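You operate a simulated robot arm through the tools that you are given. There is no shell and no other tool. Be economical: measure what you need, move in short steps, check, and stop when the job is done.

Carry out the task below with a simulated two-armed robot. There is one attempt and no reset: what you move stays moved.

## Task
Wipe up the spill on the top of the coffee bar with the dish cloth and put it back.
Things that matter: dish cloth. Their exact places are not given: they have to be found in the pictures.

Only the result counts: the job must be done as asked and must still hold three seconds after the hand-in. Knocking over, shifting, dropping, spilling or breaking anything else fails it. Flat cloth is picked up by pressing the open fingertips on it (5 to 10 N) and closing them slowly along it; thin cloth reads only 2 to 8 mm in the jaws.

## Robot
Two 7-joint arms with two-finger grippers on one trunk, on a base that drives. Base frame: it is fixed to the floor where the robot stands at the start and does not move with it; the origin is under the middle of the robot, x ahead of it, y to its left, z up; the surface under the hand at the start is at about z = 800. Readings come in mm, degrees, newtons and seconds.
The left shoulder is at the start at [51, 176, 1177], the right one opposite. With the tool pointing down near the work surface each hand reaches from about 100 to 840 mm from the robot's upright axis, wherever it stands, measured 20 degrees to its own side. Payload 2.94 kg a hand.
The tool frame of a hand sits at the grasp point between the pads (the TCP): z along the fingers, y along the line on which they close. The tips reach 30 mm beyond it. Largest opening 138 mm; the body of the gripper starts 109 mm behind the TCP.
Orientation is told as [roll, pitch, yaw] about the base's x, y, z axes, in that order, counted from this pose: with the fingers straight down and closing along the base's y, the tool's x points along the base's -x, its y along +y and its z along -z.

## Interface
- The arms move only by the tool play_rows. It takes "left_steps", "right_steps" or both (then of equal length, played together; a hand with none holds still); each is a list of rows, each a list of 7 numbers: the closure in counts, from 0 (fully open) to 255 (shut), then the shift along the tool's x, y, z in units of 30 mm (1.0 is 30 mm), then the turn, a rotation vector about the tool's x, y, z in units of 5 degrees (1.0 is 5 degrees). In form: [[claw, dx, dy, dz, rx, ry, rz], ...]. A call has 1 to 20 rows; each row shifts and turns the commanded pose from where the row before left it, along the tool's axes as they then stand. A call with a number of a shift or a turn outside -1 to 1 is refused whole. A row lasts 0.2 s, in which the tool goes at most 50 mm and 8.6 degrees; a call with a longer step from one row to the next is refused whole, and so is a gripper value outside its range. Where a pose cannot be reached the arm comes as near as it can. A force on the tool above 40 N (or 10 N above the force at the start of the call, whichever is more), or a blocked arm, ends the call early, and 0.2 s more pass. The fingers move at their own pace and stop on an object; they squeeze with about 35 N. The grip force told is the motor's: it shows also when the fingers shut on nothing. Time passes only in rows, and 0.2 s behind the last, so rows that do not move let the fingers close. It gives the time, the measured TCP pose, the force on the tool (base axes), the opening and the grip force at its end, in the units of the frame above (readings bear some noise), with the torque about the TCP (base axes, N m) and any sound that the robot's microphone picked up.
- Cameras (640 x 400 px; columns grow to the right, rows downward): "scene" is now at [107, 26.1, 1636.1]; the picture's right is [0.38, -0.92, 0.00], its down [-0.81, -0.34, -0.47] and it looks along [0.44, 0.18, -0.88] (base axes); focal length 289 px, centre (320, 200). "left" rides on the left gripper at [71, -19, -146] in its tool frame; the picture's right is [0.26, 0.96, 0.00], its down [-0.85, 0.23, -0.48] and it looks along [-0.46, 0.12, 0.88] (tool axes); focal length 280 px, centre (320, 200). "right" rides on the right gripper at [71, 19, -146] in its tool frame; the picture's right is [-0.26, 0.97, 0.00], its down [-0.85, -0.23, -0.48] and it looks along [-0.46, -0.12, 0.88] (tool axes); focal length 280 px, centre (320, 200).
- snapshot(camera): a new picture of that camera. The clock stands still meanwhile.
- move_column(by): slides the trunk up (or, below 0, down) by that many mm; the arms and the scene camera ride with it, the base frame stays. It gives what a move gives, with no picture.
- base_move(legs): drives the robot by 1 to 6 legs, each [ahead, turn to the left] in mm and degrees, along the robot's own axes; the way and the turn of a leg run together, so that a leg with both is an arc; at most 1500 mm and 180 degrees a leg. The arms and the cameras ride along, it lands a little off, and it stops where it bumps. It gives what a move gives.
- head_to(pan, tilt): turns the head with the scene camera to pan (to the left, within 120 degrees either way) and tilt (down, from -29 to 69), counted from straight ahead of the robot. It gives what a move gives.
- locate(camera, pixels): for up to 12 pixels [column, row] of the newest picture of that camera ("zoom" is the newest enlarged one), the place [x, y, z] in the base frame of the surface seen there, good to about 3 mm. The clock stands still meanwhile.
- inspect(camera, box): a new picture of the part [left, top, right, bottom] of that camera's present view, enlarged. The clock stands still meanwhile.
- sign_off(): hands the job in; it is judged then, once.

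Keep the steps short. Do not move on a guess: measure, check each grasp and each placing, and mend mistakes. In all there are 80 turns and 70 pictures (those below and enlarged ones count). Leave the grippers open and the arms clear of the work at the hand-in unless told otherwise, and finish with a single line.

The tools are called after "Emit:" by a JSON object that holds its "fn" and its "kwargs". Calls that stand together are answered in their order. play_rows: Moves the arms, as the interface text tells. Its arguments: {"type":"object","properties":{"left_steps":{"type":"array","items":{"type":"array","items":{"type":"number"}}},"right_steps":{"type":"array","items":{"type":"array","items":{"type":"number"}}}},"required":[]} The other tools are called the same way: move_column (by) slides the trunk up or down; base_move (legs) drives the base; head_to (pan, tilt) turns the head that bears the scene camera; snapshot (camera) takes a picture; locate (camera, pixels) gives the place of the surface under pixels of a picture; inspect (camera, box) takes an enlarged picture of a part of a camera's view; sign_off () hands the job in.

At the start:

```text
t: 0.0
left_tool_pos: [578.9, 404.2, 995.3]
left_ee_rot: [0.0, 0.1, 0.1]
left_wrist_force: [-0.1, 0.4, 0.1]
left_wrist_torque: [0.03, 0.03, -0.02]
left_opening: 137.8
left_gripper_force: 0.1
right_tool_pos: [502.5, -92.3, 1090.6]
right_ee_rot: [0.2, 0.1, -0.1]
right_wrist_force: [0.4, -0.3, -0.1]
right_wrist_torque: [0.02, 0.0, -0.03]
right_opening: 138.0
right_gripper_force: 0.1
trunk travel left (down, up): [-350.0, 384.0]
robot x, y, heading: [0.4, 4.0, 0.2]
head pan, tilt: [22.5, 61.8]
```

scene: 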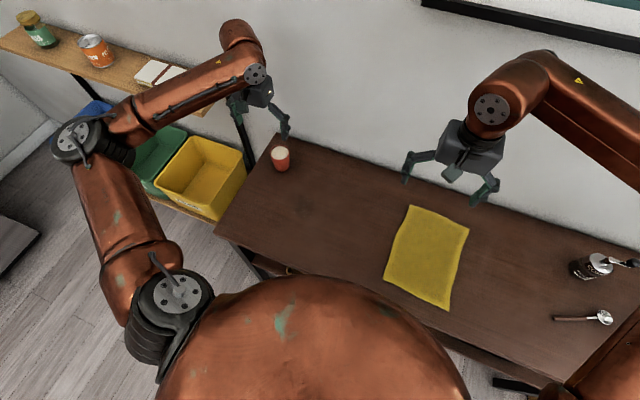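
right: 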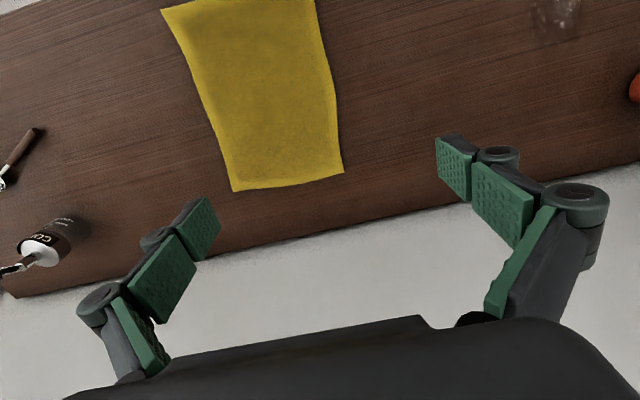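
left: 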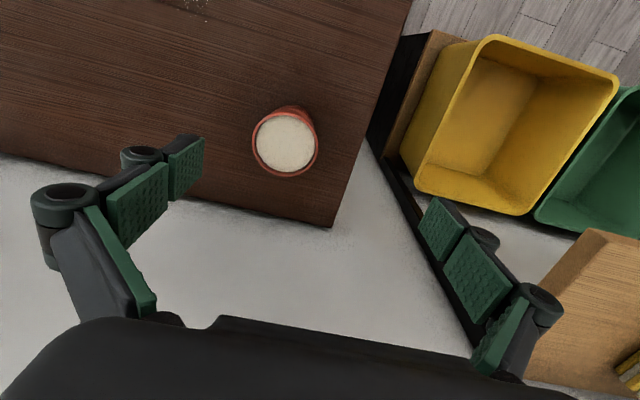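

I see the yellow cloth at about (427,257) in the scene view and a pale patch at (555,15) in the right view that may be the spill. I'll enlarge both first.

Emit:
{"fn": "inspect", "kwargs": {"camera": "scene", "box": [220, 120, 480, 320]}}

Emit:
{"fn": "snapshot", "kwargs": {"camera": "right"}}

Emit:
{"fn": "locate", "kwargs": {"camera": "right", "pixels": [[555, 15], [535, 5], [578, 5], [540, 40], [575, 40], [164, 11], [314, 2], [342, 172], [234, 190], [270, 100]]}}

Emit:
{"fn": "locate", "kwargs": {"camera": "scene", "pixels": [[411, 206], [468, 229], [447, 309], [384, 280], [427, 257], [281, 158], [305, 205], [250, 260], [590, 265], [585, 318], [275, 136], [216, 232]]}}

```text
2.00 times, centred on (350, 220) of scene
```

zoom: 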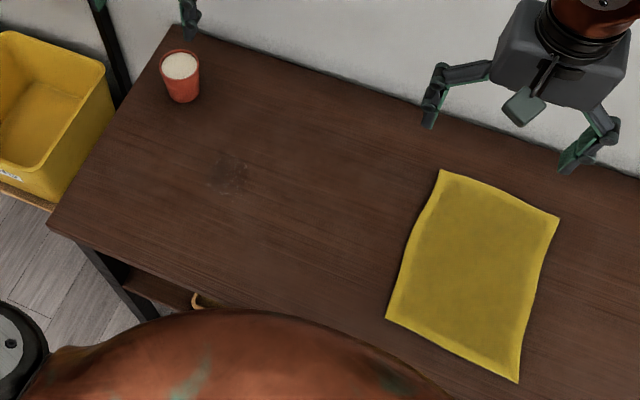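

```text
65 pictures are left
```

right: 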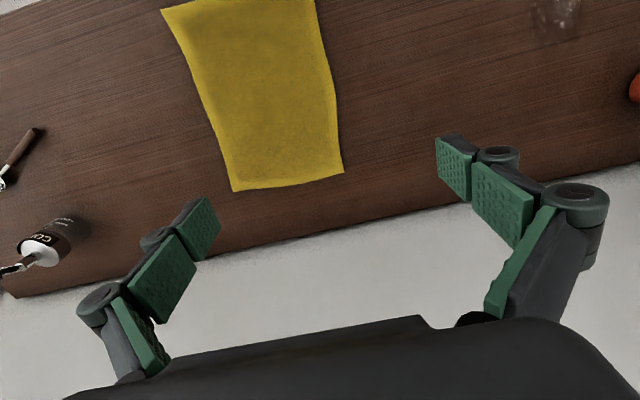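

```text
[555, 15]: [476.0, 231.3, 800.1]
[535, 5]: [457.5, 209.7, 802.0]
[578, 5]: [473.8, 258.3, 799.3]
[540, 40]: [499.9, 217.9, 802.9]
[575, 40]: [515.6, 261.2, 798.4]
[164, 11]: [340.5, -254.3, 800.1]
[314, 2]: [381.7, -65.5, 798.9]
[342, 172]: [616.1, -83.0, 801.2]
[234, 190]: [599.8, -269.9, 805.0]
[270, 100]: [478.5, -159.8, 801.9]
```

```text
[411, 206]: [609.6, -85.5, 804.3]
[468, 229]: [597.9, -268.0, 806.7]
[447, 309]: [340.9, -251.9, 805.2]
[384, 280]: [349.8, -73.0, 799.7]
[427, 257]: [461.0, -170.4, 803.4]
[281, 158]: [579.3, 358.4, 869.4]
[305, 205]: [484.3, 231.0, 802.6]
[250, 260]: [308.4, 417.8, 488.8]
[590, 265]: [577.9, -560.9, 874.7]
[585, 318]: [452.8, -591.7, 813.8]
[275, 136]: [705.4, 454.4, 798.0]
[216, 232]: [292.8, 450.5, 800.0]
```

The spill appears around (480, 235, 800). I'll zoom in on it in both views to get its extents.

Emit:
{"fn": "inspect", "kwargs": {"camera": "scene", "box": [265, 175, 345, 225]}}

Emit:
{"fn": "inspect", "kwargs": {"camera": "right", "box": [480, 0, 640, 100]}}

```text
8.00 times, centred on (305, 200) of scene
```

zoom: 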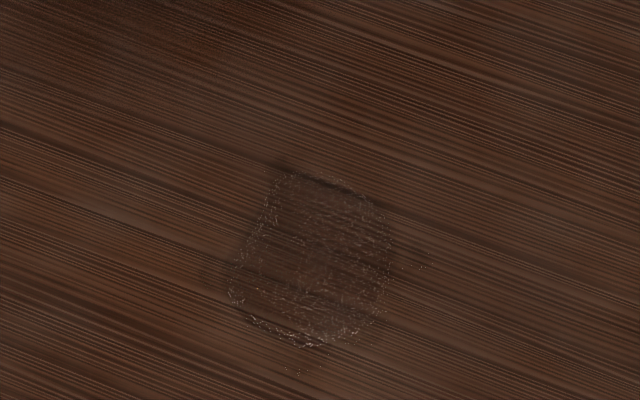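

```text
4.00 times, centred on (560, 50) of right
```

zoom: 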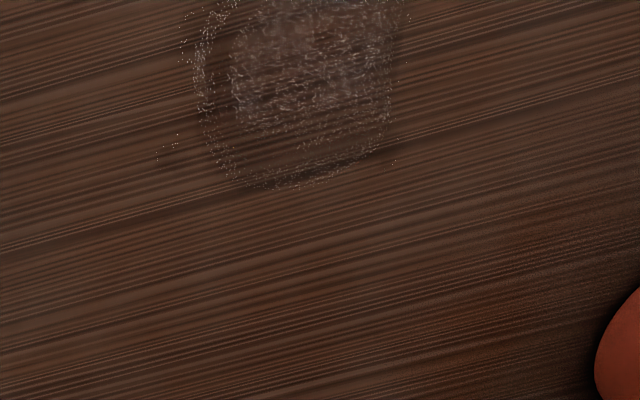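

Emit:
{"fn": "inspect", "kwargs": {"camera": "scene", "box": [265, 175, 345, 225]}}

Emit:
{"fn": "locate", "kwargs": {"camera": "zoom", "pixels": [[290, 165], [395, 220], [310, 350], [225, 290], [315, 260], [425, 262], [205, 270], [275, 160], [390, 320]]}}

```text
8.00 times, centred on (305, 200) of scene
```

zoom: 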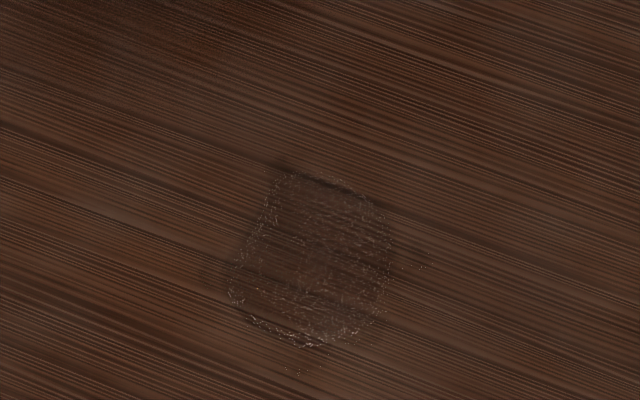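

```text
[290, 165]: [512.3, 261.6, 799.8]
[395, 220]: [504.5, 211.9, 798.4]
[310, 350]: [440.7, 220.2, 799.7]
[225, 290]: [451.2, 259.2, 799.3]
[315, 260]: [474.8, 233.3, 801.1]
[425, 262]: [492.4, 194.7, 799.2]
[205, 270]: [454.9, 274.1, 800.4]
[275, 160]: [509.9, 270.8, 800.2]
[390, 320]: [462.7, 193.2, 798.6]
```

The spill covers about x 440–515, y 193–271, and the cloth lies at x 340–616, y −268 to −75. I'll pinch the cloth near its left edge with the right hand. The left arm goes up and out of the way first, while the right hand lowers partly closed to about 60 mm above the table.

Emit:
{"fn": "play_rows", "kwargs": {"left_steps": [[0, 0, 0.5, -1, 0, 0, 0], [0, 0, 0.5, -1, 0, 0, 0], [0, 0, 0.5, -1, 0, 0, 0], [0, 0, 0.5, -1, 0, 0, 0], [0, 0, 0.5, -1, 0, 0, 0], [0, 0, 0.5, -1, 0, 0, 0], [0, 0, 0.5, -1, 0, 0, 0], [0, 0, 0, 0, 0, 0, 0]], "right_steps": [[160, 0.1, -0.1, 0.95, 0, 0, 0], [160, 0.1, -0.1, 0.95, 0, 0, 0], [160, 0.1, -0.1, 0.95, 0, 0, 0], [160, 0.1, -0.1, 0.95, 0, 0, 0], [160, 0.1, -0.1, 0.95, 0, 0, 0], [160, 0.1, -0.1, 0.95, 0, 0, 0], [160, 0.1, -0.1, 0.95, 0, 0, 0], [160, 0, 0, 0, 0, 0, 0]]}}

Emit:
{"fn": "snapshot", "kwargs": {"camera": "right"}}

Emit:
{"fn": "snapshot", "kwargs": {"camera": "scene"}}

```text
t: 1.8
left_tool_pos: [577.9, 508.8, 1205.7]
left_ee_rot: [-0.1, 0.1, 0.0]
left_wrist_force: [-0.5, -1.1, -0.1]
left_wrist_torque: [-0.04, 0.03, 0.02]
left_opening: 138.1
left_gripper_force: 0.0
right_tool_pos: [481.5, -112.4, 889.6]
right_ee_rot: [0.2, 0.1, -0.1]
right_wrist_force: [1.0, -1.7, -0.5]
right_wrist_torque: [0.0, 0.06, -0.01]
right_opening: 51.5
right_gripper_force: 0.1
trunk travel left (down, up): [-350.0, 384.0]
robot x, y, heading: [-2.4, -2.4, -0.2]
head pan, tilt: [22.5, 61.8]
```

```text
61 pictures are left
```

right: 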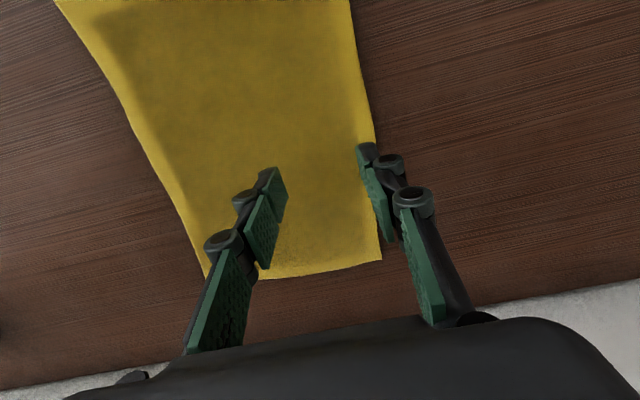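

```text
60 pictures are left
```

scene: 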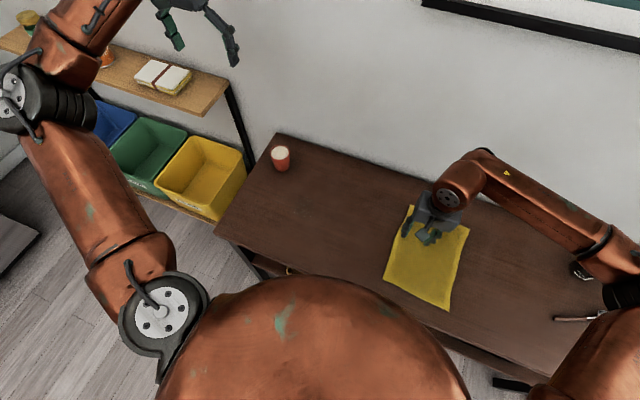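

The fingers straddle the cloth near its left edge. I'll shift 8 mm inward and lower to just above the cloth, and check how far the forearm clears the can.

Emit:
{"fn": "play_rows", "kwargs": {"right_steps": [[160, 0, -0.27, 0.5, 0, 0, 0], [160, 0, 0, 0.5, 0, 0, 0], [160, 0, 0, 0.5, 0, 0, 0], [160, 0, 0, 0.2, 0, 0, 0], [160, 0, 0, 0, 0, 0, 0]]}}

Emit:
{"fn": "snapshot", "kwargs": {"camera": "scene"}}

Emit:
{"fn": "locate", "kwargs": {"camera": "scene", "pixels": [[600, 240], [590, 255], [612, 262], [581, 272], [272, 160], [281, 168], [289, 160], [281, 152]]}}

Emit:
{"fn": "inspect", "kwargs": {"camera": "right", "box": [160, 100, 480, 300]}}

```text
t: 3.0
left_tool_pos: [578.7, 506.6, 1205.7]
left_ee_rot: [-0.1, -0.1, 0.0]
left_wrist_force: [-0.1, -0.6, 0.2]
left_wrist_torque: [-0.02, 0.02, 0.0]
left_opening: 138.1
left_gripper_force: 0.1
right_tool_pos: [482.0, -119.6, 838.7]
right_ee_rot: [0.2, 0.0, 0.0]
right_wrist_force: [-0.1, -0.3, 0.7]
right_wrist_torque: [0.0, 0.0, 0.02]
right_opening: 51.3
right_gripper_force: 0.1
trunk travel left (down, up): [-350.0, 384.0]
robot x, y, heading: [-0.1, 5.2, 0.0]
head pan, tilt: [22.5, 61.8]
```

```text
59 pictures are left
```

scene: 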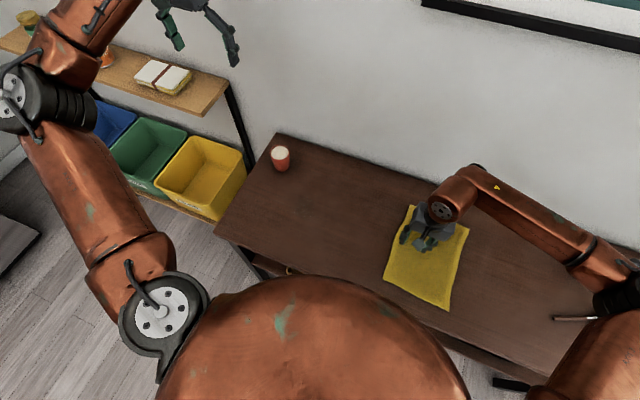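

```text
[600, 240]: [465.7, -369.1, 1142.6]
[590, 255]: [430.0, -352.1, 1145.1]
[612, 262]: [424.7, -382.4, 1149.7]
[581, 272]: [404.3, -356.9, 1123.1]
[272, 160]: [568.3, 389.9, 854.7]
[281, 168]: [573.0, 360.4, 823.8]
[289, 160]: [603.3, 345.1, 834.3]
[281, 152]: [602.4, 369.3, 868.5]
```

```text
2.00 times, centred on (320, 200) of right
```

zoom: 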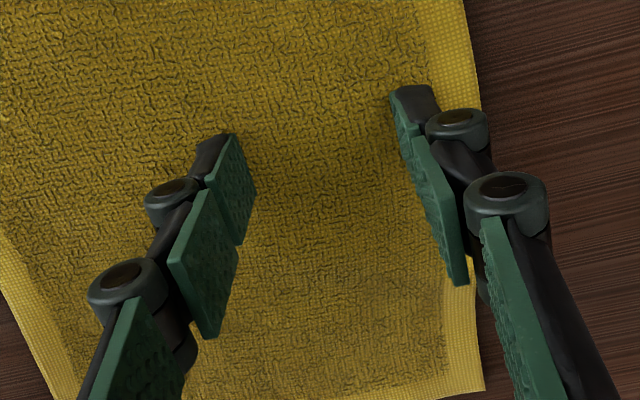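

The forearm is well above the can (z ≈ 1140), and both fingertips are over the cloth about 8 mm above the table. I'll press down gently in small steps.

Emit:
{"fn": "play_rows", "kwargs": {"right_steps": [[160, 0, 0, 0.1, 0, 0, 0], [160, 0, 0, 0.1, 0, 0, 0], [160, 0, 0, 0, 0, 0, 0]]}}

```text
t: 3.8
left_tool_pos: [577.5, 507.2, 1205.1]
left_ee_rot: [0.1, 0.0, 0.1]
left_wrist_force: [-0.1, -0.1, -0.1]
left_wrist_torque: [-0.01, 0.01, 0.01]
left_opening: 138.2
left_gripper_force: 0.1
right_tool_pos: [481.0, -119.8, 833.0]
right_ee_rot: [0.2, 0.0, -0.1]
right_wrist_force: [0.0, 0.3, 3.3]
right_wrist_torque: [0.0, 0.0, -0.02]
right_opening: 51.3
right_gripper_force: 0.0
trunk travel left (down, up): [-350.0, 384.0]
robot x, y, heading: [1.7, -0.1, -0.0]
head pan, tilt: [22.5, 61.8]
```

Contact reads 3.3 N. I'll go a little deeper to reach 5–10 N.

Emit:
{"fn": "play_rows", "kwargs": {"right_steps": [[160, 0, 0, 0.08, 0, 0, 0], [160, 0, 0, 0, 0, 0, 0]]}}

```text
t: 4.4
left_tool_pos: [577.3, 506.9, 1205.9]
left_ee_rot: [0.0, 0.0, 0.0]
left_wrist_force: [1.0, 0.2, -0.8]
left_wrist_torque: [0.0, -0.03, -0.02]
left_opening: 137.8
left_gripper_force: 0.0
right_tool_pos: [480.7, -119.3, 833.3]
right_ee_rot: [0.1, 0.0, 0.0]
right_wrist_force: [0.6, -1.2, 16.2]
right_wrist_torque: [-0.19, 0.01, 0.01]
right_opening: 52.3
right_gripper_force: 0.7
trunk travel left (down, up): [-350.0, 384.0]
robot x, y, heading: [1.1, -1.6, 0.3]
head pan, tilt: [22.5, 61.8]
```

16 N is too much, so I'll back off about 1.5 mm.

Emit:
{"fn": "play_rows", "kwargs": {"right_steps": [[160, 0, 0, -0.05, 0, 0, 0], [160, 0, 0, 0, 0, 0, 0]]}}

```text
t: 5.0
left_tool_pos: [577.1, 507.4, 1205.8]
left_ee_rot: [0.0, 0.1, -0.1]
left_wrist_force: [-0.1, 0.3, 0.3]
left_wrist_torque: [0.02, 0.0, -0.04]
left_opening: 138.1
left_gripper_force: 0.0
right_tool_pos: [481.0, -120.8, 832.6]
right_ee_rot: [0.2, 0.0, 0.0]
right_wrist_force: [1.0, 0.0, 13.1]
right_wrist_torque: [-0.08, -0.07, -0.02]
right_opening: 52.0
right_gripper_force: 0.8
trunk travel left (down, up): [-350.0, 384.0]
robot x, y, heading: [0.1, -3.2, 0.0]
head pan, tilt: [22.5, 61.8]
```

It still reads 13 N, so I'll back off 1.2 mm more and then close slowly.

Emit:
{"fn": "play_rows", "kwargs": {"right_steps": [[160, 0, 0, -0.04, 0, 0, 0], [160, 0, 0, 0, 0, 0, 0]]}}

```text
t: 5.6
left_tool_pos: [576.8, 507.8, 1205.0]
left_ee_rot: [0.0, 0.0, 0.0]
left_wrist_force: [-0.1, 0.6, 0.2]
left_wrist_torque: [0.02, 0.0, -0.02]
left_opening: 138.0
left_gripper_force: 0.2
right_tool_pos: [481.4, -120.0, 832.6]
right_ee_rot: [0.1, 0.2, 0.0]
right_wrist_force: [1.4, 0.7, 5.6]
right_wrist_torque: [0.03, -0.05, 0.01]
right_opening: 51.3
right_gripper_force: 0.1
trunk travel left (down, up): [-350.0, 384.0]
robot x, y, heading: [-1.1, -1.8, 0.2]
head pan, tilt: [22.5, 61.8]
```

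The force is 5.6 N, which is in range. I'll close slowly.

Emit:
{"fn": "play_rows", "kwargs": {"right_steps": [[168, 0, 0, 0.01, 0, 0, 0], [176, 0, 0, 0, 0, 0, 0], [184, 0, 0, 0, 0, 0, 0], [192, 0, 0, 0, 0, 0, 0], [200, 0, 0, 0, 0, 0, 0], [208, 0, 0, 0, 0, 0, 0], [216, 0, 0, 0, 0, 0, 0], [224, 0, 0, 0, 0, 0, 0], [232, 0, 0, 0, 0, 0, 0], [240, 0, 0, 0, 0, 0, 0], [248, 0, 0, 0, 0, 0, 0], [255, 0, 0, 0, 0, 0, 0], [255, 0, 0, 0, 0, 0, 0], [255, 0, 0, 0, 0, 0, 0]]}}

Emit:
{"fn": "snapshot", "kwargs": {"camera": "right"}}

```text
t: 8.6
left_tool_pos: [577.9, 505.7, 1205.4]
left_ee_rot: [0.0, 0.1, 0.1]
left_wrist_force: [0.8, 0.4, 0.4]
left_wrist_torque: [-0.01, 0.03, 0.0]
left_opening: 138.0
left_gripper_force: 0.0
right_tool_pos: [480.7, -119.9, 833.1]
right_ee_rot: [0.1, 0.0, -0.2]
right_wrist_force: [1.0, -1.4, 2.0]
right_wrist_torque: [-0.02, 0.03, 0.0]
right_opening: 4.3
right_gripper_force: 32.7
trunk travel left (down, up): [-350.0, 384.0]
robot x, y, heading: [-1.4, 1.2, -0.3]
head pan, tilt: [22.5, 61.8]
```

```text
57 pictures are left
```

right: 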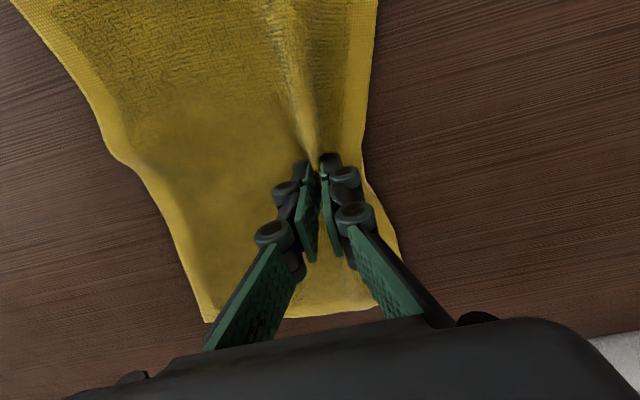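

I have the pinch: opening 4.3 mm at 33 N, with a visible fold. I'll lift 2 mm and drag the cloth along the table toward the spill.

Emit:
{"fn": "play_rows", "kwargs": {"right_steps": [[255, 0, 0, -0.07, 0, 0, 0], [255, 0, 0.5, 0, 0, 0, 0], [255, 0, 0.6, 0, 0, 0, 0], [255, 0, 0.6, 0, 0, 0, 0], [255, 0, 0.6, 0, 0, 0, 0], [255, 0, 0.6, 0, 0, 0, 0], [255, 0, 0.6, 0, 0, 0, 0], [255, 0, 0.6, 0, 0, 0, 0], [255, 0, 0.6, 0, 0, 0, 0], [255, 0, 0.6, 0, 0, 0, 0], [255, 0, 0.6, 0, 0, 0, 0], [255, 0, 0.6, 0, 0, 0, 0], [255, 0, 0.6, 0, 0, 0, 0], [255, 0, 0, 0, 0, 0, 0]]}}

Emit:
{"fn": "snapshot", "kwargs": {"camera": "scene"}}

```text
t: 11.6
left_tool_pos: [577.0, 506.9, 1204.9]
left_ee_rot: [-0.1, 0.0, 0.1]
left_wrist_force: [0.2, -0.5, -0.2]
left_wrist_torque: [-0.01, -0.02, -0.02]
left_opening: 138.1
left_gripper_force: 0.0
right_tool_pos: [481.7, 92.3, 835.4]
right_ee_rot: [0.1, 0.0, -0.1]
right_wrist_force: [0.3, 0.3, -0.2]
right_wrist_torque: [0.02, 0.02, -0.03]
right_opening: 6.1
right_gripper_force: 31.0
trunk travel left (down, up): [-350.0, 384.0]
robot x, y, heading: [1.4, 0.4, 0.2]
head pan, tilt: [22.5, 61.8]
```

```text
56 pictures are left
```

scene: 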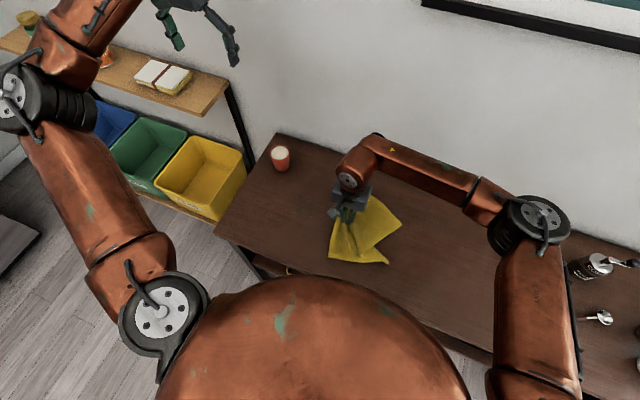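

The cloth follows the hand, with free fabric trailing behind. I'll continue across the spill with light pressure, to y ≈ 285.

Emit:
{"fn": "play_rows", "kwargs": {"right_steps": [[255, 0, 0.6, 0, 0, 0, 0], [255, 0, 0.6, 0.04, 0, 0, 0], [255, 0, 0.6, 0.04, 0, 0, 0], [255, 0, 0.6, 0, 0, 0, 0], [255, 0, 0.6, 0, 0, 0, 0], [255, 0, 0.6, 0, 0, 0, 0], [255, 0, 0.6, 0, 0, 0, 0], [255, 0, 0.6, 0, 0, 0, 0], [255, 0, 0.6, 0, 0, 0, 0], [255, 0, 0.6, 0, 0, 0, 0], [255, 0, 0.4, 0, 0, 0, 0], [255, 0, 0, 0, 0, 0, 0]]}}

Emit:
{"fn": "inspect", "kwargs": {"camera": "scene", "box": [220, 120, 420, 270]}}

```text
t: 14.2
left_tool_pos: [578.0, 508.1, 1205.3]
left_ee_rot: [0.0, 0.1, 0.0]
left_wrist_force: [-0.2, -0.7, -0.3]
left_wrist_torque: [0.0, -0.02, 0.03]
left_opening: 137.8
left_gripper_force: 0.3
right_tool_pos: [482.0, 283.9, 834.8]
right_ee_rot: [0.2, 0.1, 0.0]
right_wrist_force: [-0.8, -0.2, -2.0]
right_wrist_torque: [-0.03, 0.0, -0.03]
right_opening: 6.2
right_gripper_force: 39.9
trunk travel left (down, up): [-350.0, 384.0]
robot x, y, heading: [2.8, 2.3, -0.1]
head pan, tilt: [22.5, 61.8]
```

```text
2.67 times, centred on (320, 195) of scene
```

zoom: 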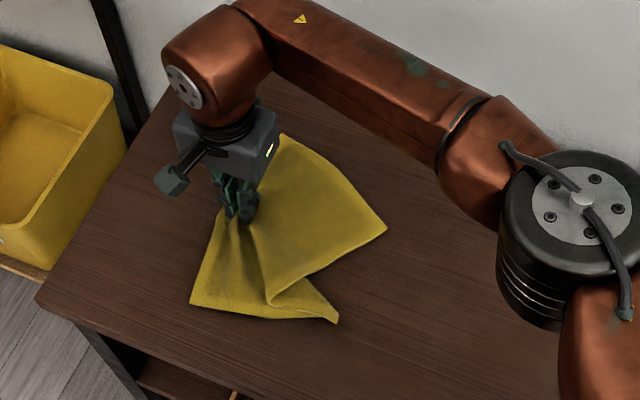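

The cloth body now lies over the spill area. I'll press lightly and rub back and forth over x 440–515, y 195–285.

Emit:
{"fn": "play_rows", "kwargs": {"right_steps": [[255, 0, 0, 0.06, 0, 0, 0], [255, -0.7, -0.2, 0.04, 0, 0, 0], [255, 0, -0.7, 0, 0, 0, 0], [255, 0, -0.7, 0, 0, 0, 0], [255, 0, -0.7, 0, 0, 0, 0], [255, 0, -0.7, 0, 0, 0, 0], [255, 0.7, 0, 0, 0, 0, 0], [255, 0, 0.7, 0, 0, 0, 0], [255, 0, 0.7, 0, 0, 0, 0], [255, 0, 0.7, 0, 0, 0, 0], [255, 0, 0.7, 0, 0, 0, 0], [255, 0.7, 0, 0, 0, 0, 0], [255, 0, -0.7, 0, 0, 0, 0], [255, 0, -0.7, 0, 0, 0, 0], [255, 0, -0.7, 0, 0, 0, 0], [255, 0, -0.7, 0, 0, 0, 0], [255, 0, 0, 0, 0, 0, 0]]}}

Emit:
{"fn": "snapshot", "kwargs": {"camera": "right"}}

```text
t: 17.8
left_tool_pos: [578.2, 507.8, 1206.5]
left_ee_rot: [-0.1, 0.0, 0.1]
left_wrist_force: [0.2, -1.1, 0.8]
left_wrist_torque: [-0.01, 0.0, 0.03]
left_opening: 138.0
left_gripper_force: 0.1
right_tool_pos: [460.9, 194.7, 830.7]
right_ee_rot: [0.0, 0.1, 0.1]
right_wrist_force: [0.3, 0.2, 6.8]
right_wrist_torque: [-0.01, 0.0, 0.0]
right_opening: 7.4
right_gripper_force: 35.0
trunk travel left (down, up): [-350.0, 384.0]
robot x, y, heading: [1.2, -0.0, 0.1]
head pan, tilt: [22.5, 61.8]
```

```text
54 pictures are left
```

right: 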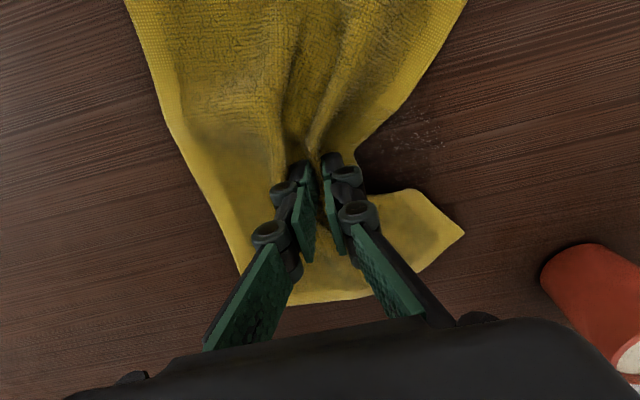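

The force of 6.8 N is good. Some residue is still visible near (415,135), so I'll measure it and look closer.

Emit:
{"fn": "locate", "kwargs": {"camera": "right", "pixels": [[390, 140], [440, 125], [415, 115], [440, 145], [370, 165]]}}

Emit:
{"fn": "inspect", "kwargs": {"camera": "right", "box": [320, 60, 520, 185]}}

```text
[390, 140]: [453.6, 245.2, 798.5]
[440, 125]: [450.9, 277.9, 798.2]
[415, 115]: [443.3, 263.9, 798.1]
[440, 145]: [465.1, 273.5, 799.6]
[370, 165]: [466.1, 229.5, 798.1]
```

```text
3.20 times, centred on (420, 122) of right
```

zoom: 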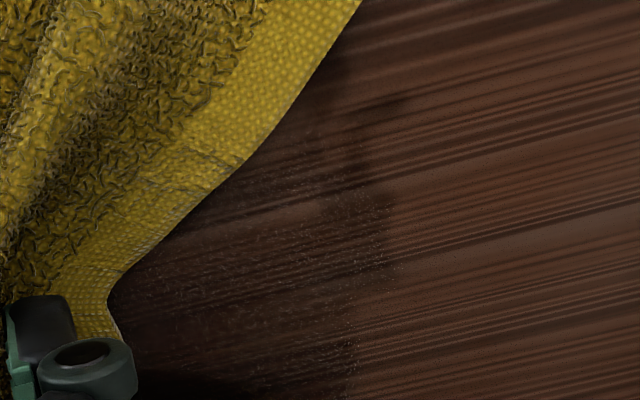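

The spill has faded but not gone; the residue is on the left side, at y up to about 278. I'll continue rubbing over x 435–515, extending to y ≈ 290.

Emit:
{"fn": "play_rows", "kwargs": {"right_steps": [[255, 0.6, 0, 0, 0, 0, 0], [255, 0, 0.8, 0, 0, 0, 0], [255, 0, 0.8, 0, 0, 0, 0], [255, 0, 0.8, 0, 0, 0, 0], [255, 0, 0.8, 0, 0, 0, 0], [255, -0.5, 0, 0, 0, 0, 0], [255, 0, -0.8, 0, 0, 0, 0], [255, 0, -0.8, 0, 0, 0, 0], [255, 0, -0.8, 0, 0, 0, 0], [255, 0, -0.8, 0, 0, 0, 0], [255, -0.6, 0, 0, 0, 0, 0], [255, 0, 0.8, 0, 0, 0, 0], [255, 0, 0.8, 0, 0, 0, 0], [255, 0, 0.8, 0, 0, 0, 0], [255, 0, 0.8, 0, 0, 0, 0], [255, 0, 0, 0, 0, 0, 0]]}}

Emit:
{"fn": "play_rows", "kwargs": {"right_steps": [[255, -0.6, 0, 0, 0, 0, 0], [255, 0, -0.8, 0, 0, 0, 0], [255, 0, -0.8, 0, 0, 0, 0], [255, 0, -0.8, 0, 0, 0, 0], [255, 0, -0.8, 0, 0, 0, 0], [255, 0.9, 0.2, 0, 0, 0, 0], [255, 0.9, 0, 0, 0, 0, 0], [255, 0.5, 0.8, 0, 0, 0, 0], [255, -0.8, 0, 0, 0, 0, 0], [255, -0.8, 0, 0, 0, 0, 0], [255, -0.8, 0, 0, 0, 0, 0], [255, 0, 0.9, 0, 0, 0, 0], [255, 0.8, 0, 0, 0, 0, 0], [255, 0.8, 0, 0, 0, 0, 0], [255, 0.8, 0, 0, 0, 0, 0], [255, 0, 0.9, 0, 0, 0, 0], [255, -0.8, 0, 0, 0, 0, 0], [255, -0.8, 0, 0, 0, 0, 0], [255, 0, 0, 0, 0, 0, 0]]}}

Emit:
{"fn": "snapshot", "kwargs": {"camera": "right"}}

Emit:
{"fn": "snapshot", "kwargs": {"camera": "scene"}}

```text
t: 21.2
left_tool_pos: [578.0, 507.7, 1204.9]
left_ee_rot: [0.0, 0.0, 0.0]
left_wrist_force: [0.2, 0.1, 0.8]
left_wrist_torque: [0.03, -0.02, 0.0]
left_opening: 138.1
left_gripper_force: 0.1
right_tool_pos: [475.3, 290.0, 830.2]
right_ee_rot: [0.3, -0.1, 0.1]
right_wrist_force: [-0.3, 0.0, 6.8]
right_wrist_torque: [0.01, -0.01, -0.01]
right_opening: 7.8
right_gripper_force: 38.0
trunk travel left (down, up): [-350.0, 384.0]
robot x, y, heading: [-1.2, -0.6, -0.2]
head pan, tilt: [22.5, 61.8]
```

```text
t: 25.2
left_tool_pos: [577.4, 508.0, 1206.7]
left_ee_rot: [-0.1, 0.0, 0.0]
left_wrist_force: [-1.2, 0.6, 0.5]
left_wrist_torque: [-0.01, -0.03, 0.0]
left_opening: 138.2
left_gripper_force: 0.0
right_tool_pos: [473.3, 278.9, 831.2]
right_ee_rot: [0.2, 0.0, -0.1]
right_wrist_force: [-0.1, -0.2, 16.7]
right_wrist_torque: [0.2, -0.02, 0.02]
right_opening: 4.7
right_gripper_force: 36.7
trunk travel left (down, up): [-350.0, 384.0]
robot x, y, heading: [-0.2, 3.1, 0.2]
head pan, tilt: [22.5, 61.8]
```

```text
52 pictures are left
```

right: 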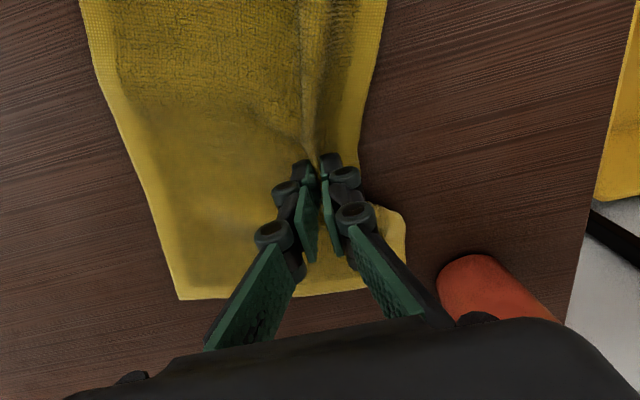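

```text
51 pictures are left
```

scene: 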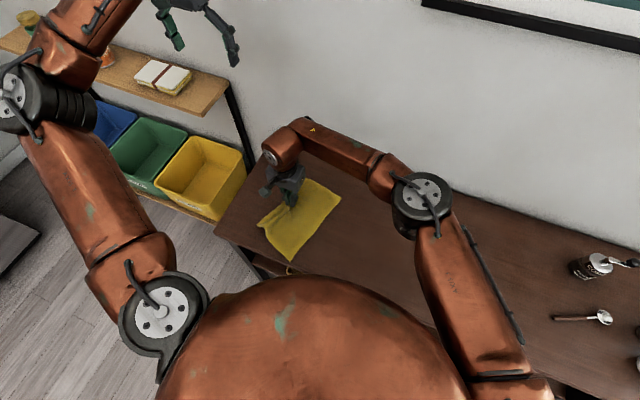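

The cloth is close to the cup but not touching it. I'll lift the cloth up and away (−y) and look at the spot.

Emit:
{"fn": "play_rows", "kwargs": {"right_steps": [[255, 0, -0.3, -0.5, 0, 0, 0], [255, 0, -0.5, -0.8, 0, 0, 0], [255, 0, -0.7, -0.8, 0, 0, 0], [255, 0, -0.8, -0.8, 0, 0, 0], [255, 0, -0.9, -0.8, 0, 0, 0], [255, 0, -0.9, -0.8, 0, 0, 0], [255, 0, -0.9, -0.8, 0, 0, 0], [255, 0, -0.9, -0.8, 0, 0, 0], [255, 0, -0.9, -0.8, 0, 0, 0], [255, 0, -0.9, 0, 0, 0, 0], [255, 0, -0.9, 0, 0, 0, 0], [255, 0, 0, 0, 0, 0, 0]]}}

Emit:
{"fn": "snapshot", "kwargs": {"camera": "scene"}}

Emit:
{"fn": "inspect", "kwargs": {"camera": "scene", "box": [255, 165, 351, 225]}}

Emit:
{"fn": "snapshot", "kwargs": {"camera": "right"}}

```text
t: 27.8
left_tool_pos: [578.1, 508.6, 1205.0]
left_ee_rot: [-0.1, 0.0, -0.1]
left_wrist_force: [-0.1, 0.0, 0.3]
left_wrist_torque: [-0.04, -0.01, 0.02]
left_opening: 137.8
left_gripper_force: 0.1
right_tool_pos: [471.8, 19.9, 1036.5]
right_ee_rot: [0.1, 0.1, 0.1]
right_wrist_force: [-0.2, 1.1, -0.4]
right_wrist_torque: [-0.06, -0.06, 0.0]
right_opening: 6.1
right_gripper_force: 39.8
trunk travel left (down, up): [-350.0, 384.0]
robot x, y, heading: [-0.4, 1.0, -0.0]
head pan, tilt: [22.5, 61.8]
```

```text
50 pictures are left
```

scene: 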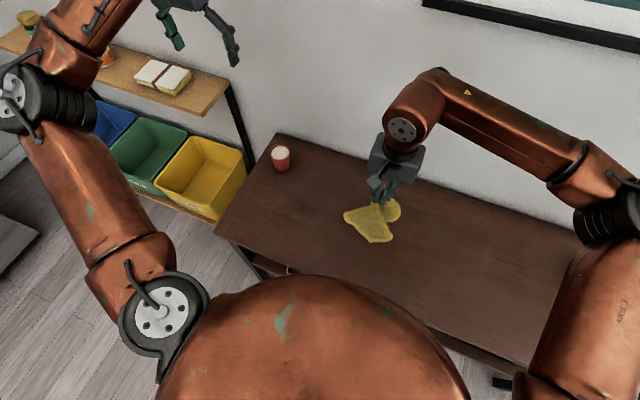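

```text
6.67 times, centred on (303, 195) of scene
```

zoom: 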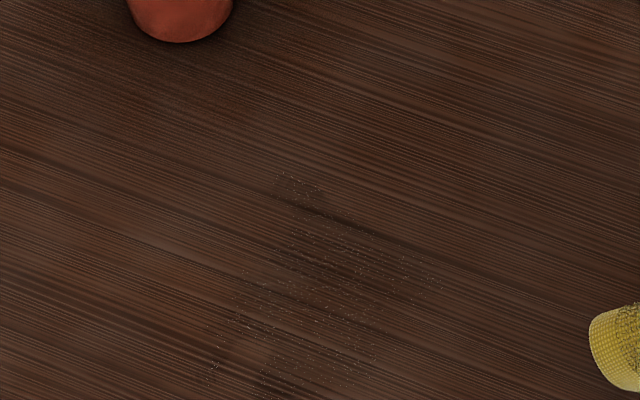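

```text
48 pictures are left
```

right: 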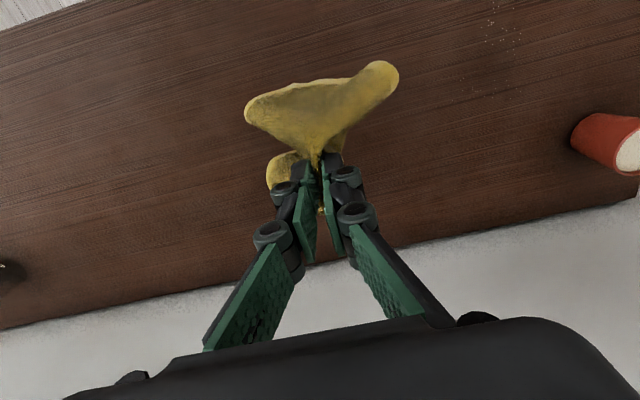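

It's much fainter but specks remain in places. I'll measure where they are.

Emit:
{"fn": "locate", "kwargs": {"camera": "zoom", "pixels": [[285, 175], [350, 215], [440, 280], [330, 260], [240, 290], [270, 380], [210, 370], [375, 350], [320, 395]]}}

Emit:
{"fn": "inspect", "kwargs": {"camera": "scene", "box": [265, 175, 361, 235]}}

Emit:
{"fn": "inspect", "kwargs": {"camera": "right", "box": [440, 0, 600, 100]}}

```text
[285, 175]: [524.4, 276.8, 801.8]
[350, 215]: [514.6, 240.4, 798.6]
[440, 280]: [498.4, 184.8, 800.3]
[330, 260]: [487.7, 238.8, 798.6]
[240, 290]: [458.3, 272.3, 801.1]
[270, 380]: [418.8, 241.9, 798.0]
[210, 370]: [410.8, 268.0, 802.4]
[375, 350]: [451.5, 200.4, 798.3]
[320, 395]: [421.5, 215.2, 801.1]
```

```text
6.67 times, centred on (313, 205) of scene
```

zoom: 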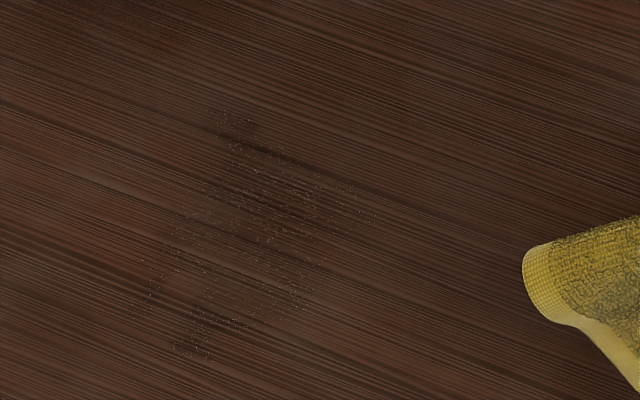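

```text
4.00 times, centred on (520, 50) of right
```

zoom: 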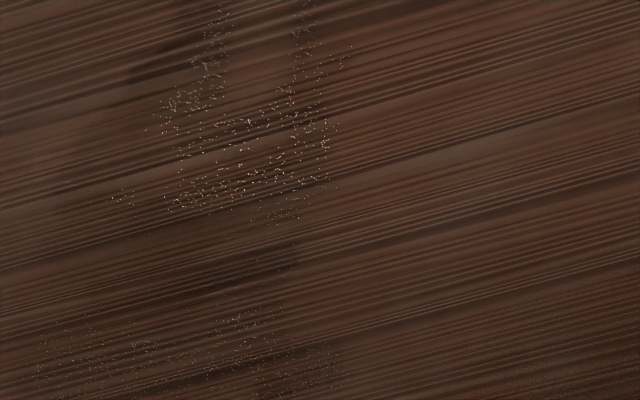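

Emit:
{"fn": "locate", "kwargs": {"camera": "zoom", "pixels": [[215, 20], [300, 20], [160, 120], [340, 140], [340, 60], [170, 205], [320, 190], [120, 195], [40, 350], [100, 340], [240, 330], [340, 370]]}}

Emit:
{"fn": "locate", "kwargs": {"camera": "right", "pixels": [[494, 3], [516, 3]]}}

```text
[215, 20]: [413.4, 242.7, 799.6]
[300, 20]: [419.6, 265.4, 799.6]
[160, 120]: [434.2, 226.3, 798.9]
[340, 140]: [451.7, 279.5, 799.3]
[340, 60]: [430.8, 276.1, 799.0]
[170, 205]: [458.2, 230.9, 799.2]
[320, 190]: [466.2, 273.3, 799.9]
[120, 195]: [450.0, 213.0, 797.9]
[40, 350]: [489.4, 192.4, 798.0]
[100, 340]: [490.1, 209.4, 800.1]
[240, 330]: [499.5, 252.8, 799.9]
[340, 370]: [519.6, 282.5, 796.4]
```

```text
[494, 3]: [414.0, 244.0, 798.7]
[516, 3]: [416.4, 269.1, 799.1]
```

Residue spans x 410–525, y 185–285. I'll lay the cloth back down short of it and do a second, denser pass in strips along y about 20 mm apart.

Emit:
{"fn": "play_rows", "kwargs": {"right_steps": [[255, 0.25, 0.5, 0.75, 0, 0, 0], [255, 0.25, 0.5, 0.75, 0, 0, 0], [255, 0.25, 0.5, 0.75, 0, 0, 0], [255, 0.25, 0.5, 0.75, 0, 0, 0], [255, 0.25, 0.5, 0.75, 0, 0, 0], [255, 0.25, 0.5, 0.75, 0, 0, 0], [255, 0.25, 0.5, 0.75, 0, 0, 0], [255, 0.25, 0.5, 0.75, 0, 0, 0], [255, 0.25, 0.5, 0.75, 0, 0, 0], [255, 0, 0, 0, 0, 0, 0]]}}

Emit:
{"fn": "snapshot", "kwargs": {"camera": "right"}}

```text
t: 30.0
left_tool_pos: [578.3, 506.9, 1205.6]
left_ee_rot: [0.0, 0.0, 0.0]
left_wrist_force: [-0.7, 0.0, -0.2]
left_wrist_torque: [0.01, 0.0, 0.0]
left_opening: 138.1
left_gripper_force: 0.0
right_tool_pos: [404.1, 154.2, 835.7]
right_ee_rot: [0.1, -0.1, -0.2]
right_wrist_force: [1.3, -0.5, 9.2]
right_wrist_torque: [0.06, 0.05, -0.04]
right_opening: 3.7
right_gripper_force: 29.9
trunk travel left (down, up): [-350.0, 384.0]
robot x, y, heading: [-1.9, 2.5, 0.2]
head pan, tilt: [22.5, 61.8]
```

```text
45 pictures are left
```

right: 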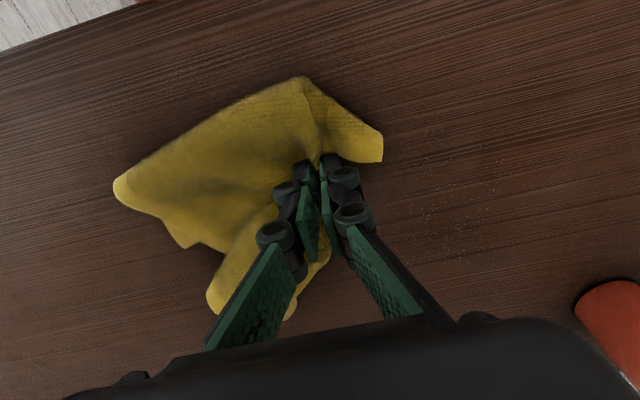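

The cloth is down, 9 N through a bunch. I'm starting the raster strips at x 404, then 424, 444 and 464.

Emit:
{"fn": "play_rows", "kwargs": {"right_steps": [[255, 0, 0.8, 0, 0, 0, 0], [255, 0, 0.9, 0, 0, 0, 0], [255, 0, 0.9, 0, 0, 0, 0], [255, 0, 0.9, 0, 0, 0, 0], [255, 0, 0.9, 0, 0, 0, 0], [255, -0.65, 0, 0, 0, 0, 0], [255, 0, -0.9, 0, 0, 0, 0], [255, 0, -0.9, 0, 0, 0, 0], [255, 0, -0.9, 0, 0, 0, 0], [255, 0, -0.9, 0, 0, 0, 0], [255, -0.65, 0, 0, 0, 0, 0], [255, 0, 0.9, 0, 0, 0, 0], [255, 0, 0.9, 0, 0, 0, 0], [255, 0, 0.9, 0, 0, 0, 0], [255, 0, 0.9, 0, 0, 0, 0], [255, 0, 0, 0, 0, 0, 0]]}}

Emit:
{"fn": "snapshot", "kwargs": {"camera": "right"}}

```text
t: 33.4
left_tool_pos: [577.6, 506.8, 1205.6]
left_ee_rot: [-0.1, 0.1, 0.0]
left_wrist_force: [-0.2, -1.2, 0.6]
left_wrist_torque: [0.03, 0.0, 0.01]
left_opening: 138.3
left_gripper_force: 0.0
right_tool_pos: [443.7, 288.5, 836.4]
right_ee_rot: [0.3, 0.1, 0.1]
right_wrist_force: [-0.7, 0.4, 6.3]
right_wrist_torque: [0.01, 0.07, 0.02]
right_opening: 4.3
right_gripper_force: 33.0
trunk travel left (down, up): [-350.0, 384.0]
robot x, y, heading: [-0.6, -1.6, -0.1]
head pan, tilt: [22.5, 61.8]
```

```text
44 pictures are left
```

right: 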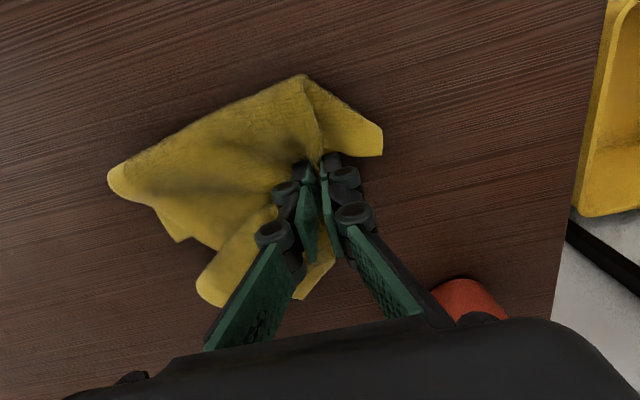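

The force is steady at 6 N and the cloth is clear of the cup. Continuing with strips at x 463, 483, 503 and 522, kept to y ≤ 285 near the cup.

Emit:
{"fn": "play_rows", "kwargs": {"right_steps": [[255, -0.65, 0, 0.02, 0, 0, 0], [255, 0, -0.9, 0, 0, 0, 0], [255, 0, -0.9, 0, 0, 0, 0], [255, 0, -0.9, 0, 0, 0, 0], [255, 0, -0.9, 0, 0, 0, 0], [255, -0.65, 0, 0, 0, 0, 0], [255, 0, 0.85, 0, 0, 0, 0], [255, 0, 0.85, 0, 0, 0, 0], [255, 0, 0.85, 0, 0, 0, 0], [255, 0, 0.85, 0, 0, 0, 0], [255, -0.65, 0, 0, 0, 0, 0], [255, 0, -0.85, 0, 0, 0, 0], [255, 0, -0.85, 0, 0, 0, 0], [255, 0, -0.85, 0, 0, 0, 0], [255, 0, -0.85, 0, 0, 0, 0], [255, 0, 0, 0, 0, 0, 0]]}}

Emit:
{"fn": "snapshot", "kwargs": {"camera": "right"}}

```text
t: 36.8
left_tool_pos: [578.8, 508.0, 1205.4]
left_ee_rot: [-0.1, 0.0, 0.0]
left_wrist_force: [0.0, 1.2, 0.0]
left_wrist_torque: [-0.02, 0.02, 0.01]
left_opening: 138.1
left_gripper_force: 0.1
right_tool_pos: [501.8, 178.0, 834.3]
right_ee_rot: [0.0, 0.1, 0.0]
right_wrist_force: [0.2, -1.5, 9.1]
right_wrist_torque: [-0.12, 0.08, 0.02]
right_opening: 4.3
right_gripper_force: 33.0
trunk travel left (down, up): [-350.0, 384.0]
robot x, y, heading: [-4.0, -1.3, -0.1]
head pan, tilt: [22.5, 61.8]
```

```text
43 pictures are left
```

right: 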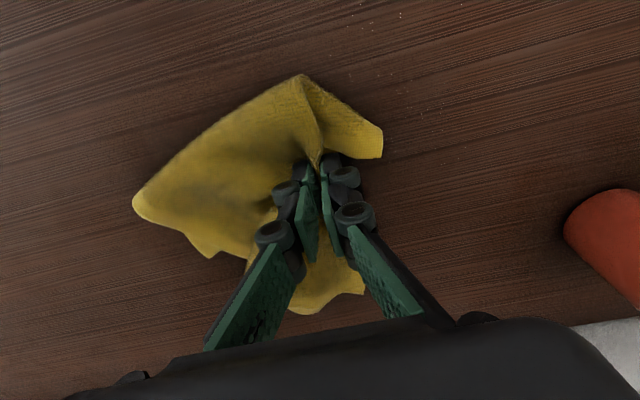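

Only a few specks remain. I'll do one more strip at x 520 and come back over at x 512, then look closely.

Emit:
{"fn": "play_rows", "kwargs": {"right_steps": [[255, -0.65, 0, 0, 0, 0, 0], [255, 0, 0.85, 0, 0, 0, 0], [255, 0, 0.85, 0, 0, 0, 0], [255, 0, 0.85, 0, 0, 0, 0], [255, 0, 0.8, 0, 0, 0, 0], [255, 0.35, 0, 0, 0, 0, 0], [255, 0, -0.85, 0, 0, 0, 0], [255, 0, -0.85, 0, 0, 0, 0], [255, 0, -0.85, 0, 0, 0, 0], [255, 0, -0.85, 0, 0, 0, 0], [255, 0, -0.85, 0, 0, 0, 0], [255, 0, -0.85, 0, 0, 0, 0], [255, 0, -0.85, 0, 0, 0, 0], [255, 0, 0, 0, 0, 0, 0]]}}

Emit:
{"fn": "inspect", "kwargs": {"camera": "right", "box": [340, 0, 640, 188]}}

Emit:
{"fn": "inspect", "kwargs": {"camera": "scene", "box": [257, 175, 353, 235]}}

```text
t: 39.8
left_tool_pos: [578.0, 507.9, 1205.2]
left_ee_rot: [-0.1, 0.0, 0.0]
left_wrist_force: [0.0, -0.8, 0.3]
left_wrist_torque: [-0.02, -0.01, -0.01]
left_opening: 137.9
left_gripper_force: 0.1
right_tool_pos: [511.5, 100.4, 835.0]
right_ee_rot: [0.1, 0.0, -0.1]
right_wrist_force: [1.2, 1.0, 14.2]
right_wrist_torque: [-0.07, 0.1, 0.03]
right_opening: 4.3
right_gripper_force: 33.1
trunk travel left (down, up): [-350.0, 384.0]
robot x, y, heading: [-0.1, 0.7, 0.1]
head pan, tilt: [22.5, 61.8]
```

```text
2.13 times, centred on (490, 94) of right
```

zoom: 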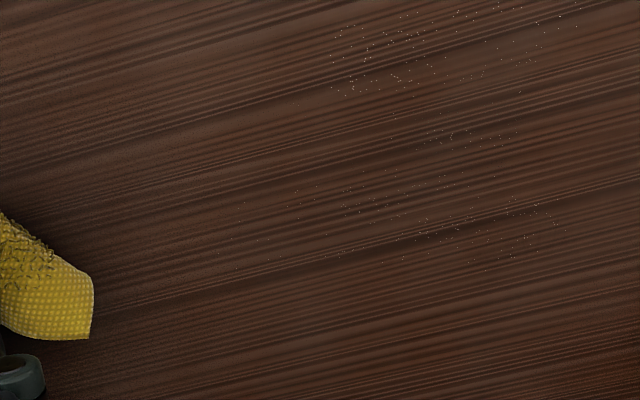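

```text
6.67 times, centred on (305, 205) of scene
```

zoom: 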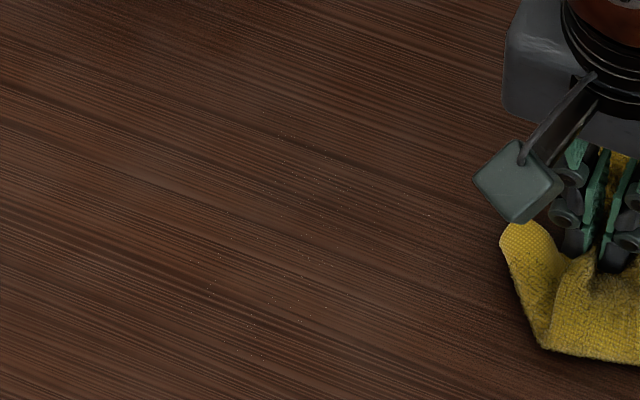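

Only scattered faint specks are left. I'll locate them and do a third pass.

Emit:
{"fn": "locate", "kwargs": {"camera": "zoom", "pixels": [[265, 125], [290, 135], [350, 185], [430, 215], [285, 165], [215, 255], [190, 290], [230, 345], [260, 355], [330, 305], [310, 255]]}}

Emit:
{"fn": "locate", "kwargs": {"camera": "right", "pixels": [[495, 42], [610, 5], [500, 15], [450, 110], [605, 105], [555, 5], [575, 65], [455, 92], [480, 90], [575, 120]]}}

```text
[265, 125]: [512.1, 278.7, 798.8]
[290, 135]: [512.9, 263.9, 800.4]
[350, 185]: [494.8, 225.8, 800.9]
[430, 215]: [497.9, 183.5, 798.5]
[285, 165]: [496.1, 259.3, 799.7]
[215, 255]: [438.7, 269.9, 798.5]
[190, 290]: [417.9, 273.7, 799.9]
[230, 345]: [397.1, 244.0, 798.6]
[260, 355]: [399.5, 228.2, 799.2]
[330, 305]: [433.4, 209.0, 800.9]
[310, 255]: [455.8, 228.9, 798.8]
```

```text
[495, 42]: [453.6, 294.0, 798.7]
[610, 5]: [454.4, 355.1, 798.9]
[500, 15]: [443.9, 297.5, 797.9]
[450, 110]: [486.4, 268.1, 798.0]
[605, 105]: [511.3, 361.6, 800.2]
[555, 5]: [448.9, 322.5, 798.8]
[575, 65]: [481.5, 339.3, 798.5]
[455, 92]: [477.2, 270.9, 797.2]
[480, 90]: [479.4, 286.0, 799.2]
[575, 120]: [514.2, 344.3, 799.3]
```

Specks span x 397–513, y 183–280. For the third pass I'll use strips along x (530 to 385) at y 185, 203, 221 and so on.

Emit:
{"fn": "play_rows", "kwargs": {"right_steps": [[255, -0.2, 0.95, 0, 0, 0, 0], [255, -0.2, 0.95, 0, 0, 0, 0], [255, -0.2, 0.9, 0, 0, 0, 0], [255, 0.96, 0, 0, 0, 0, 0], [255, 0.96, 0, 0, 0, 0, 0], [255, 0.96, 0, 0, 0, 0, 0], [255, 0.96, 0, 0, 0, 0, 0], [255, 0.96, 0, 0, 0, 0, 0], [255, 0, 0.55, 0, 0, 0, 0], [255, -0.96, 0, 0, 0, 0, 0], [255, -0.96, 0, 0, 0, 0, 0], [255, -0.96, 0, 0, 0, 0, 0], [255, -0.96, 0, 0, 0, 0, 0], [255, -0.96, 0, 0, 0, 0, 0], [255, 0, 0.55, 0, 0, 0, 0], [255, 0, 0, 0, 0, 0, 0]]}}

Emit:
{"fn": "play_rows", "kwargs": {"right_steps": [[255, 0.96, 0, 0, 0, 0, 0], [255, 0.96, 0, 0, 0, 0, 0], [255, 0.96, 0, 0, 0, 0, 0], [255, 0.96, 0, 0, 0, 0, 0], [255, 0.96, 0, 0, 0, 0, 0], [255, 0, 0.55, 0, 0, 0, 0], [255, -0.96, 0, 0, 0, 0, 0], [255, -0.96, 0, 0, 0, 0, 0], [255, -0.96, 0, 0, 0, 0, 0], [255, -0.96, 0, 0, 0, 0, 0], [255, -0.96, 0, 0, 0, 0, 0], [255, 0, 0.55, 0, 0, 0, 0], [255, 0.96, 0, 0, 0, 0, 0], [255, 0.96, 0, 0, 0, 0, 0], [255, 0.96, 0, 0, 0, 0, 0], [255, 0.96, 0, 0, 0, 0, 0], [255, 0.96, 0, 0, 0, 0, 0], [255, 0, 0, 0, 0, 0, 0]]}}

Emit:
{"fn": "snapshot", "kwargs": {"camera": "scene"}}

Emit:
{"fn": "snapshot", "kwargs": {"camera": "right"}}

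```text
t: 43.2
left_tool_pos: [577.3, 507.3, 1205.7]
left_ee_rot: [0.2, 0.0, 0.0]
left_wrist_force: [-0.4, -0.7, 0.8]
left_wrist_torque: [0.01, 0.01, -0.03]
left_opening: 138.1
left_gripper_force: 0.1
right_tool_pos: [529.6, 217.4, 834.5]
right_ee_rot: [0.2, 0.0, -0.2]
right_wrist_force: [0.9, -1.3, 7.4]
right_wrist_torque: [-0.12, 0.04, 0.0]
right_opening: 4.8
right_gripper_force: 33.0
trunk travel left (down, up): [-350.0, 384.0]
robot x, y, heading: [0.5, 0.7, 0.1]
head pan, tilt: [22.5, 61.8]
```

```text
t: 47.0
left_tool_pos: [578.0, 507.8, 1205.7]
left_ee_rot: [0.0, 0.0, 0.0]
left_wrist_force: [0.2, -0.3, 0.3]
left_wrist_torque: [0.0, 0.0, -0.03]
left_opening: 138.2
left_gripper_force: 0.1
right_tool_pos: [385.4, 250.8, 835.2]
right_ee_rot: [0.2, 0.1, 0.1]
right_wrist_force: [2.2, 0.4, 11.2]
right_wrist_torque: [-0.09, 0.03, 0.03]
right_opening: 4.4
right_gripper_force: 33.5
trunk travel left (down, up): [-350.0, 384.0]
robot x, y, heading: [5.1, -1.0, 0.2]
head pan, tilt: [22.5, 61.8]
```

```text
40 pictures are left
```

scene: 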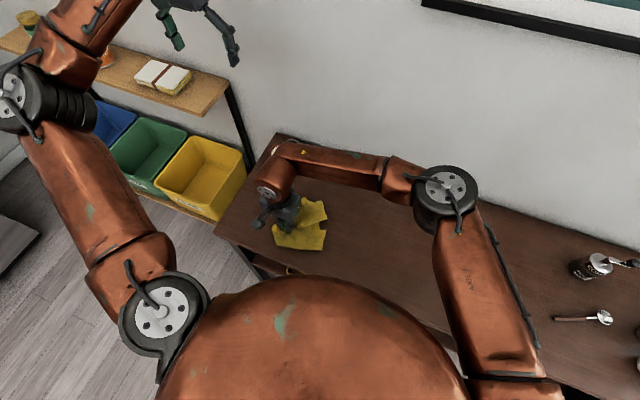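

```text
39 pictures are left
```

right: 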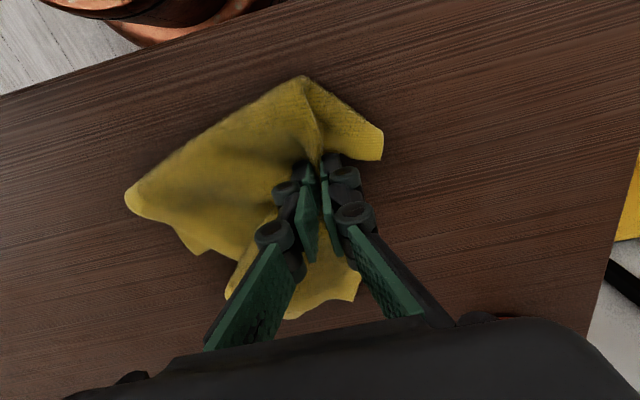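

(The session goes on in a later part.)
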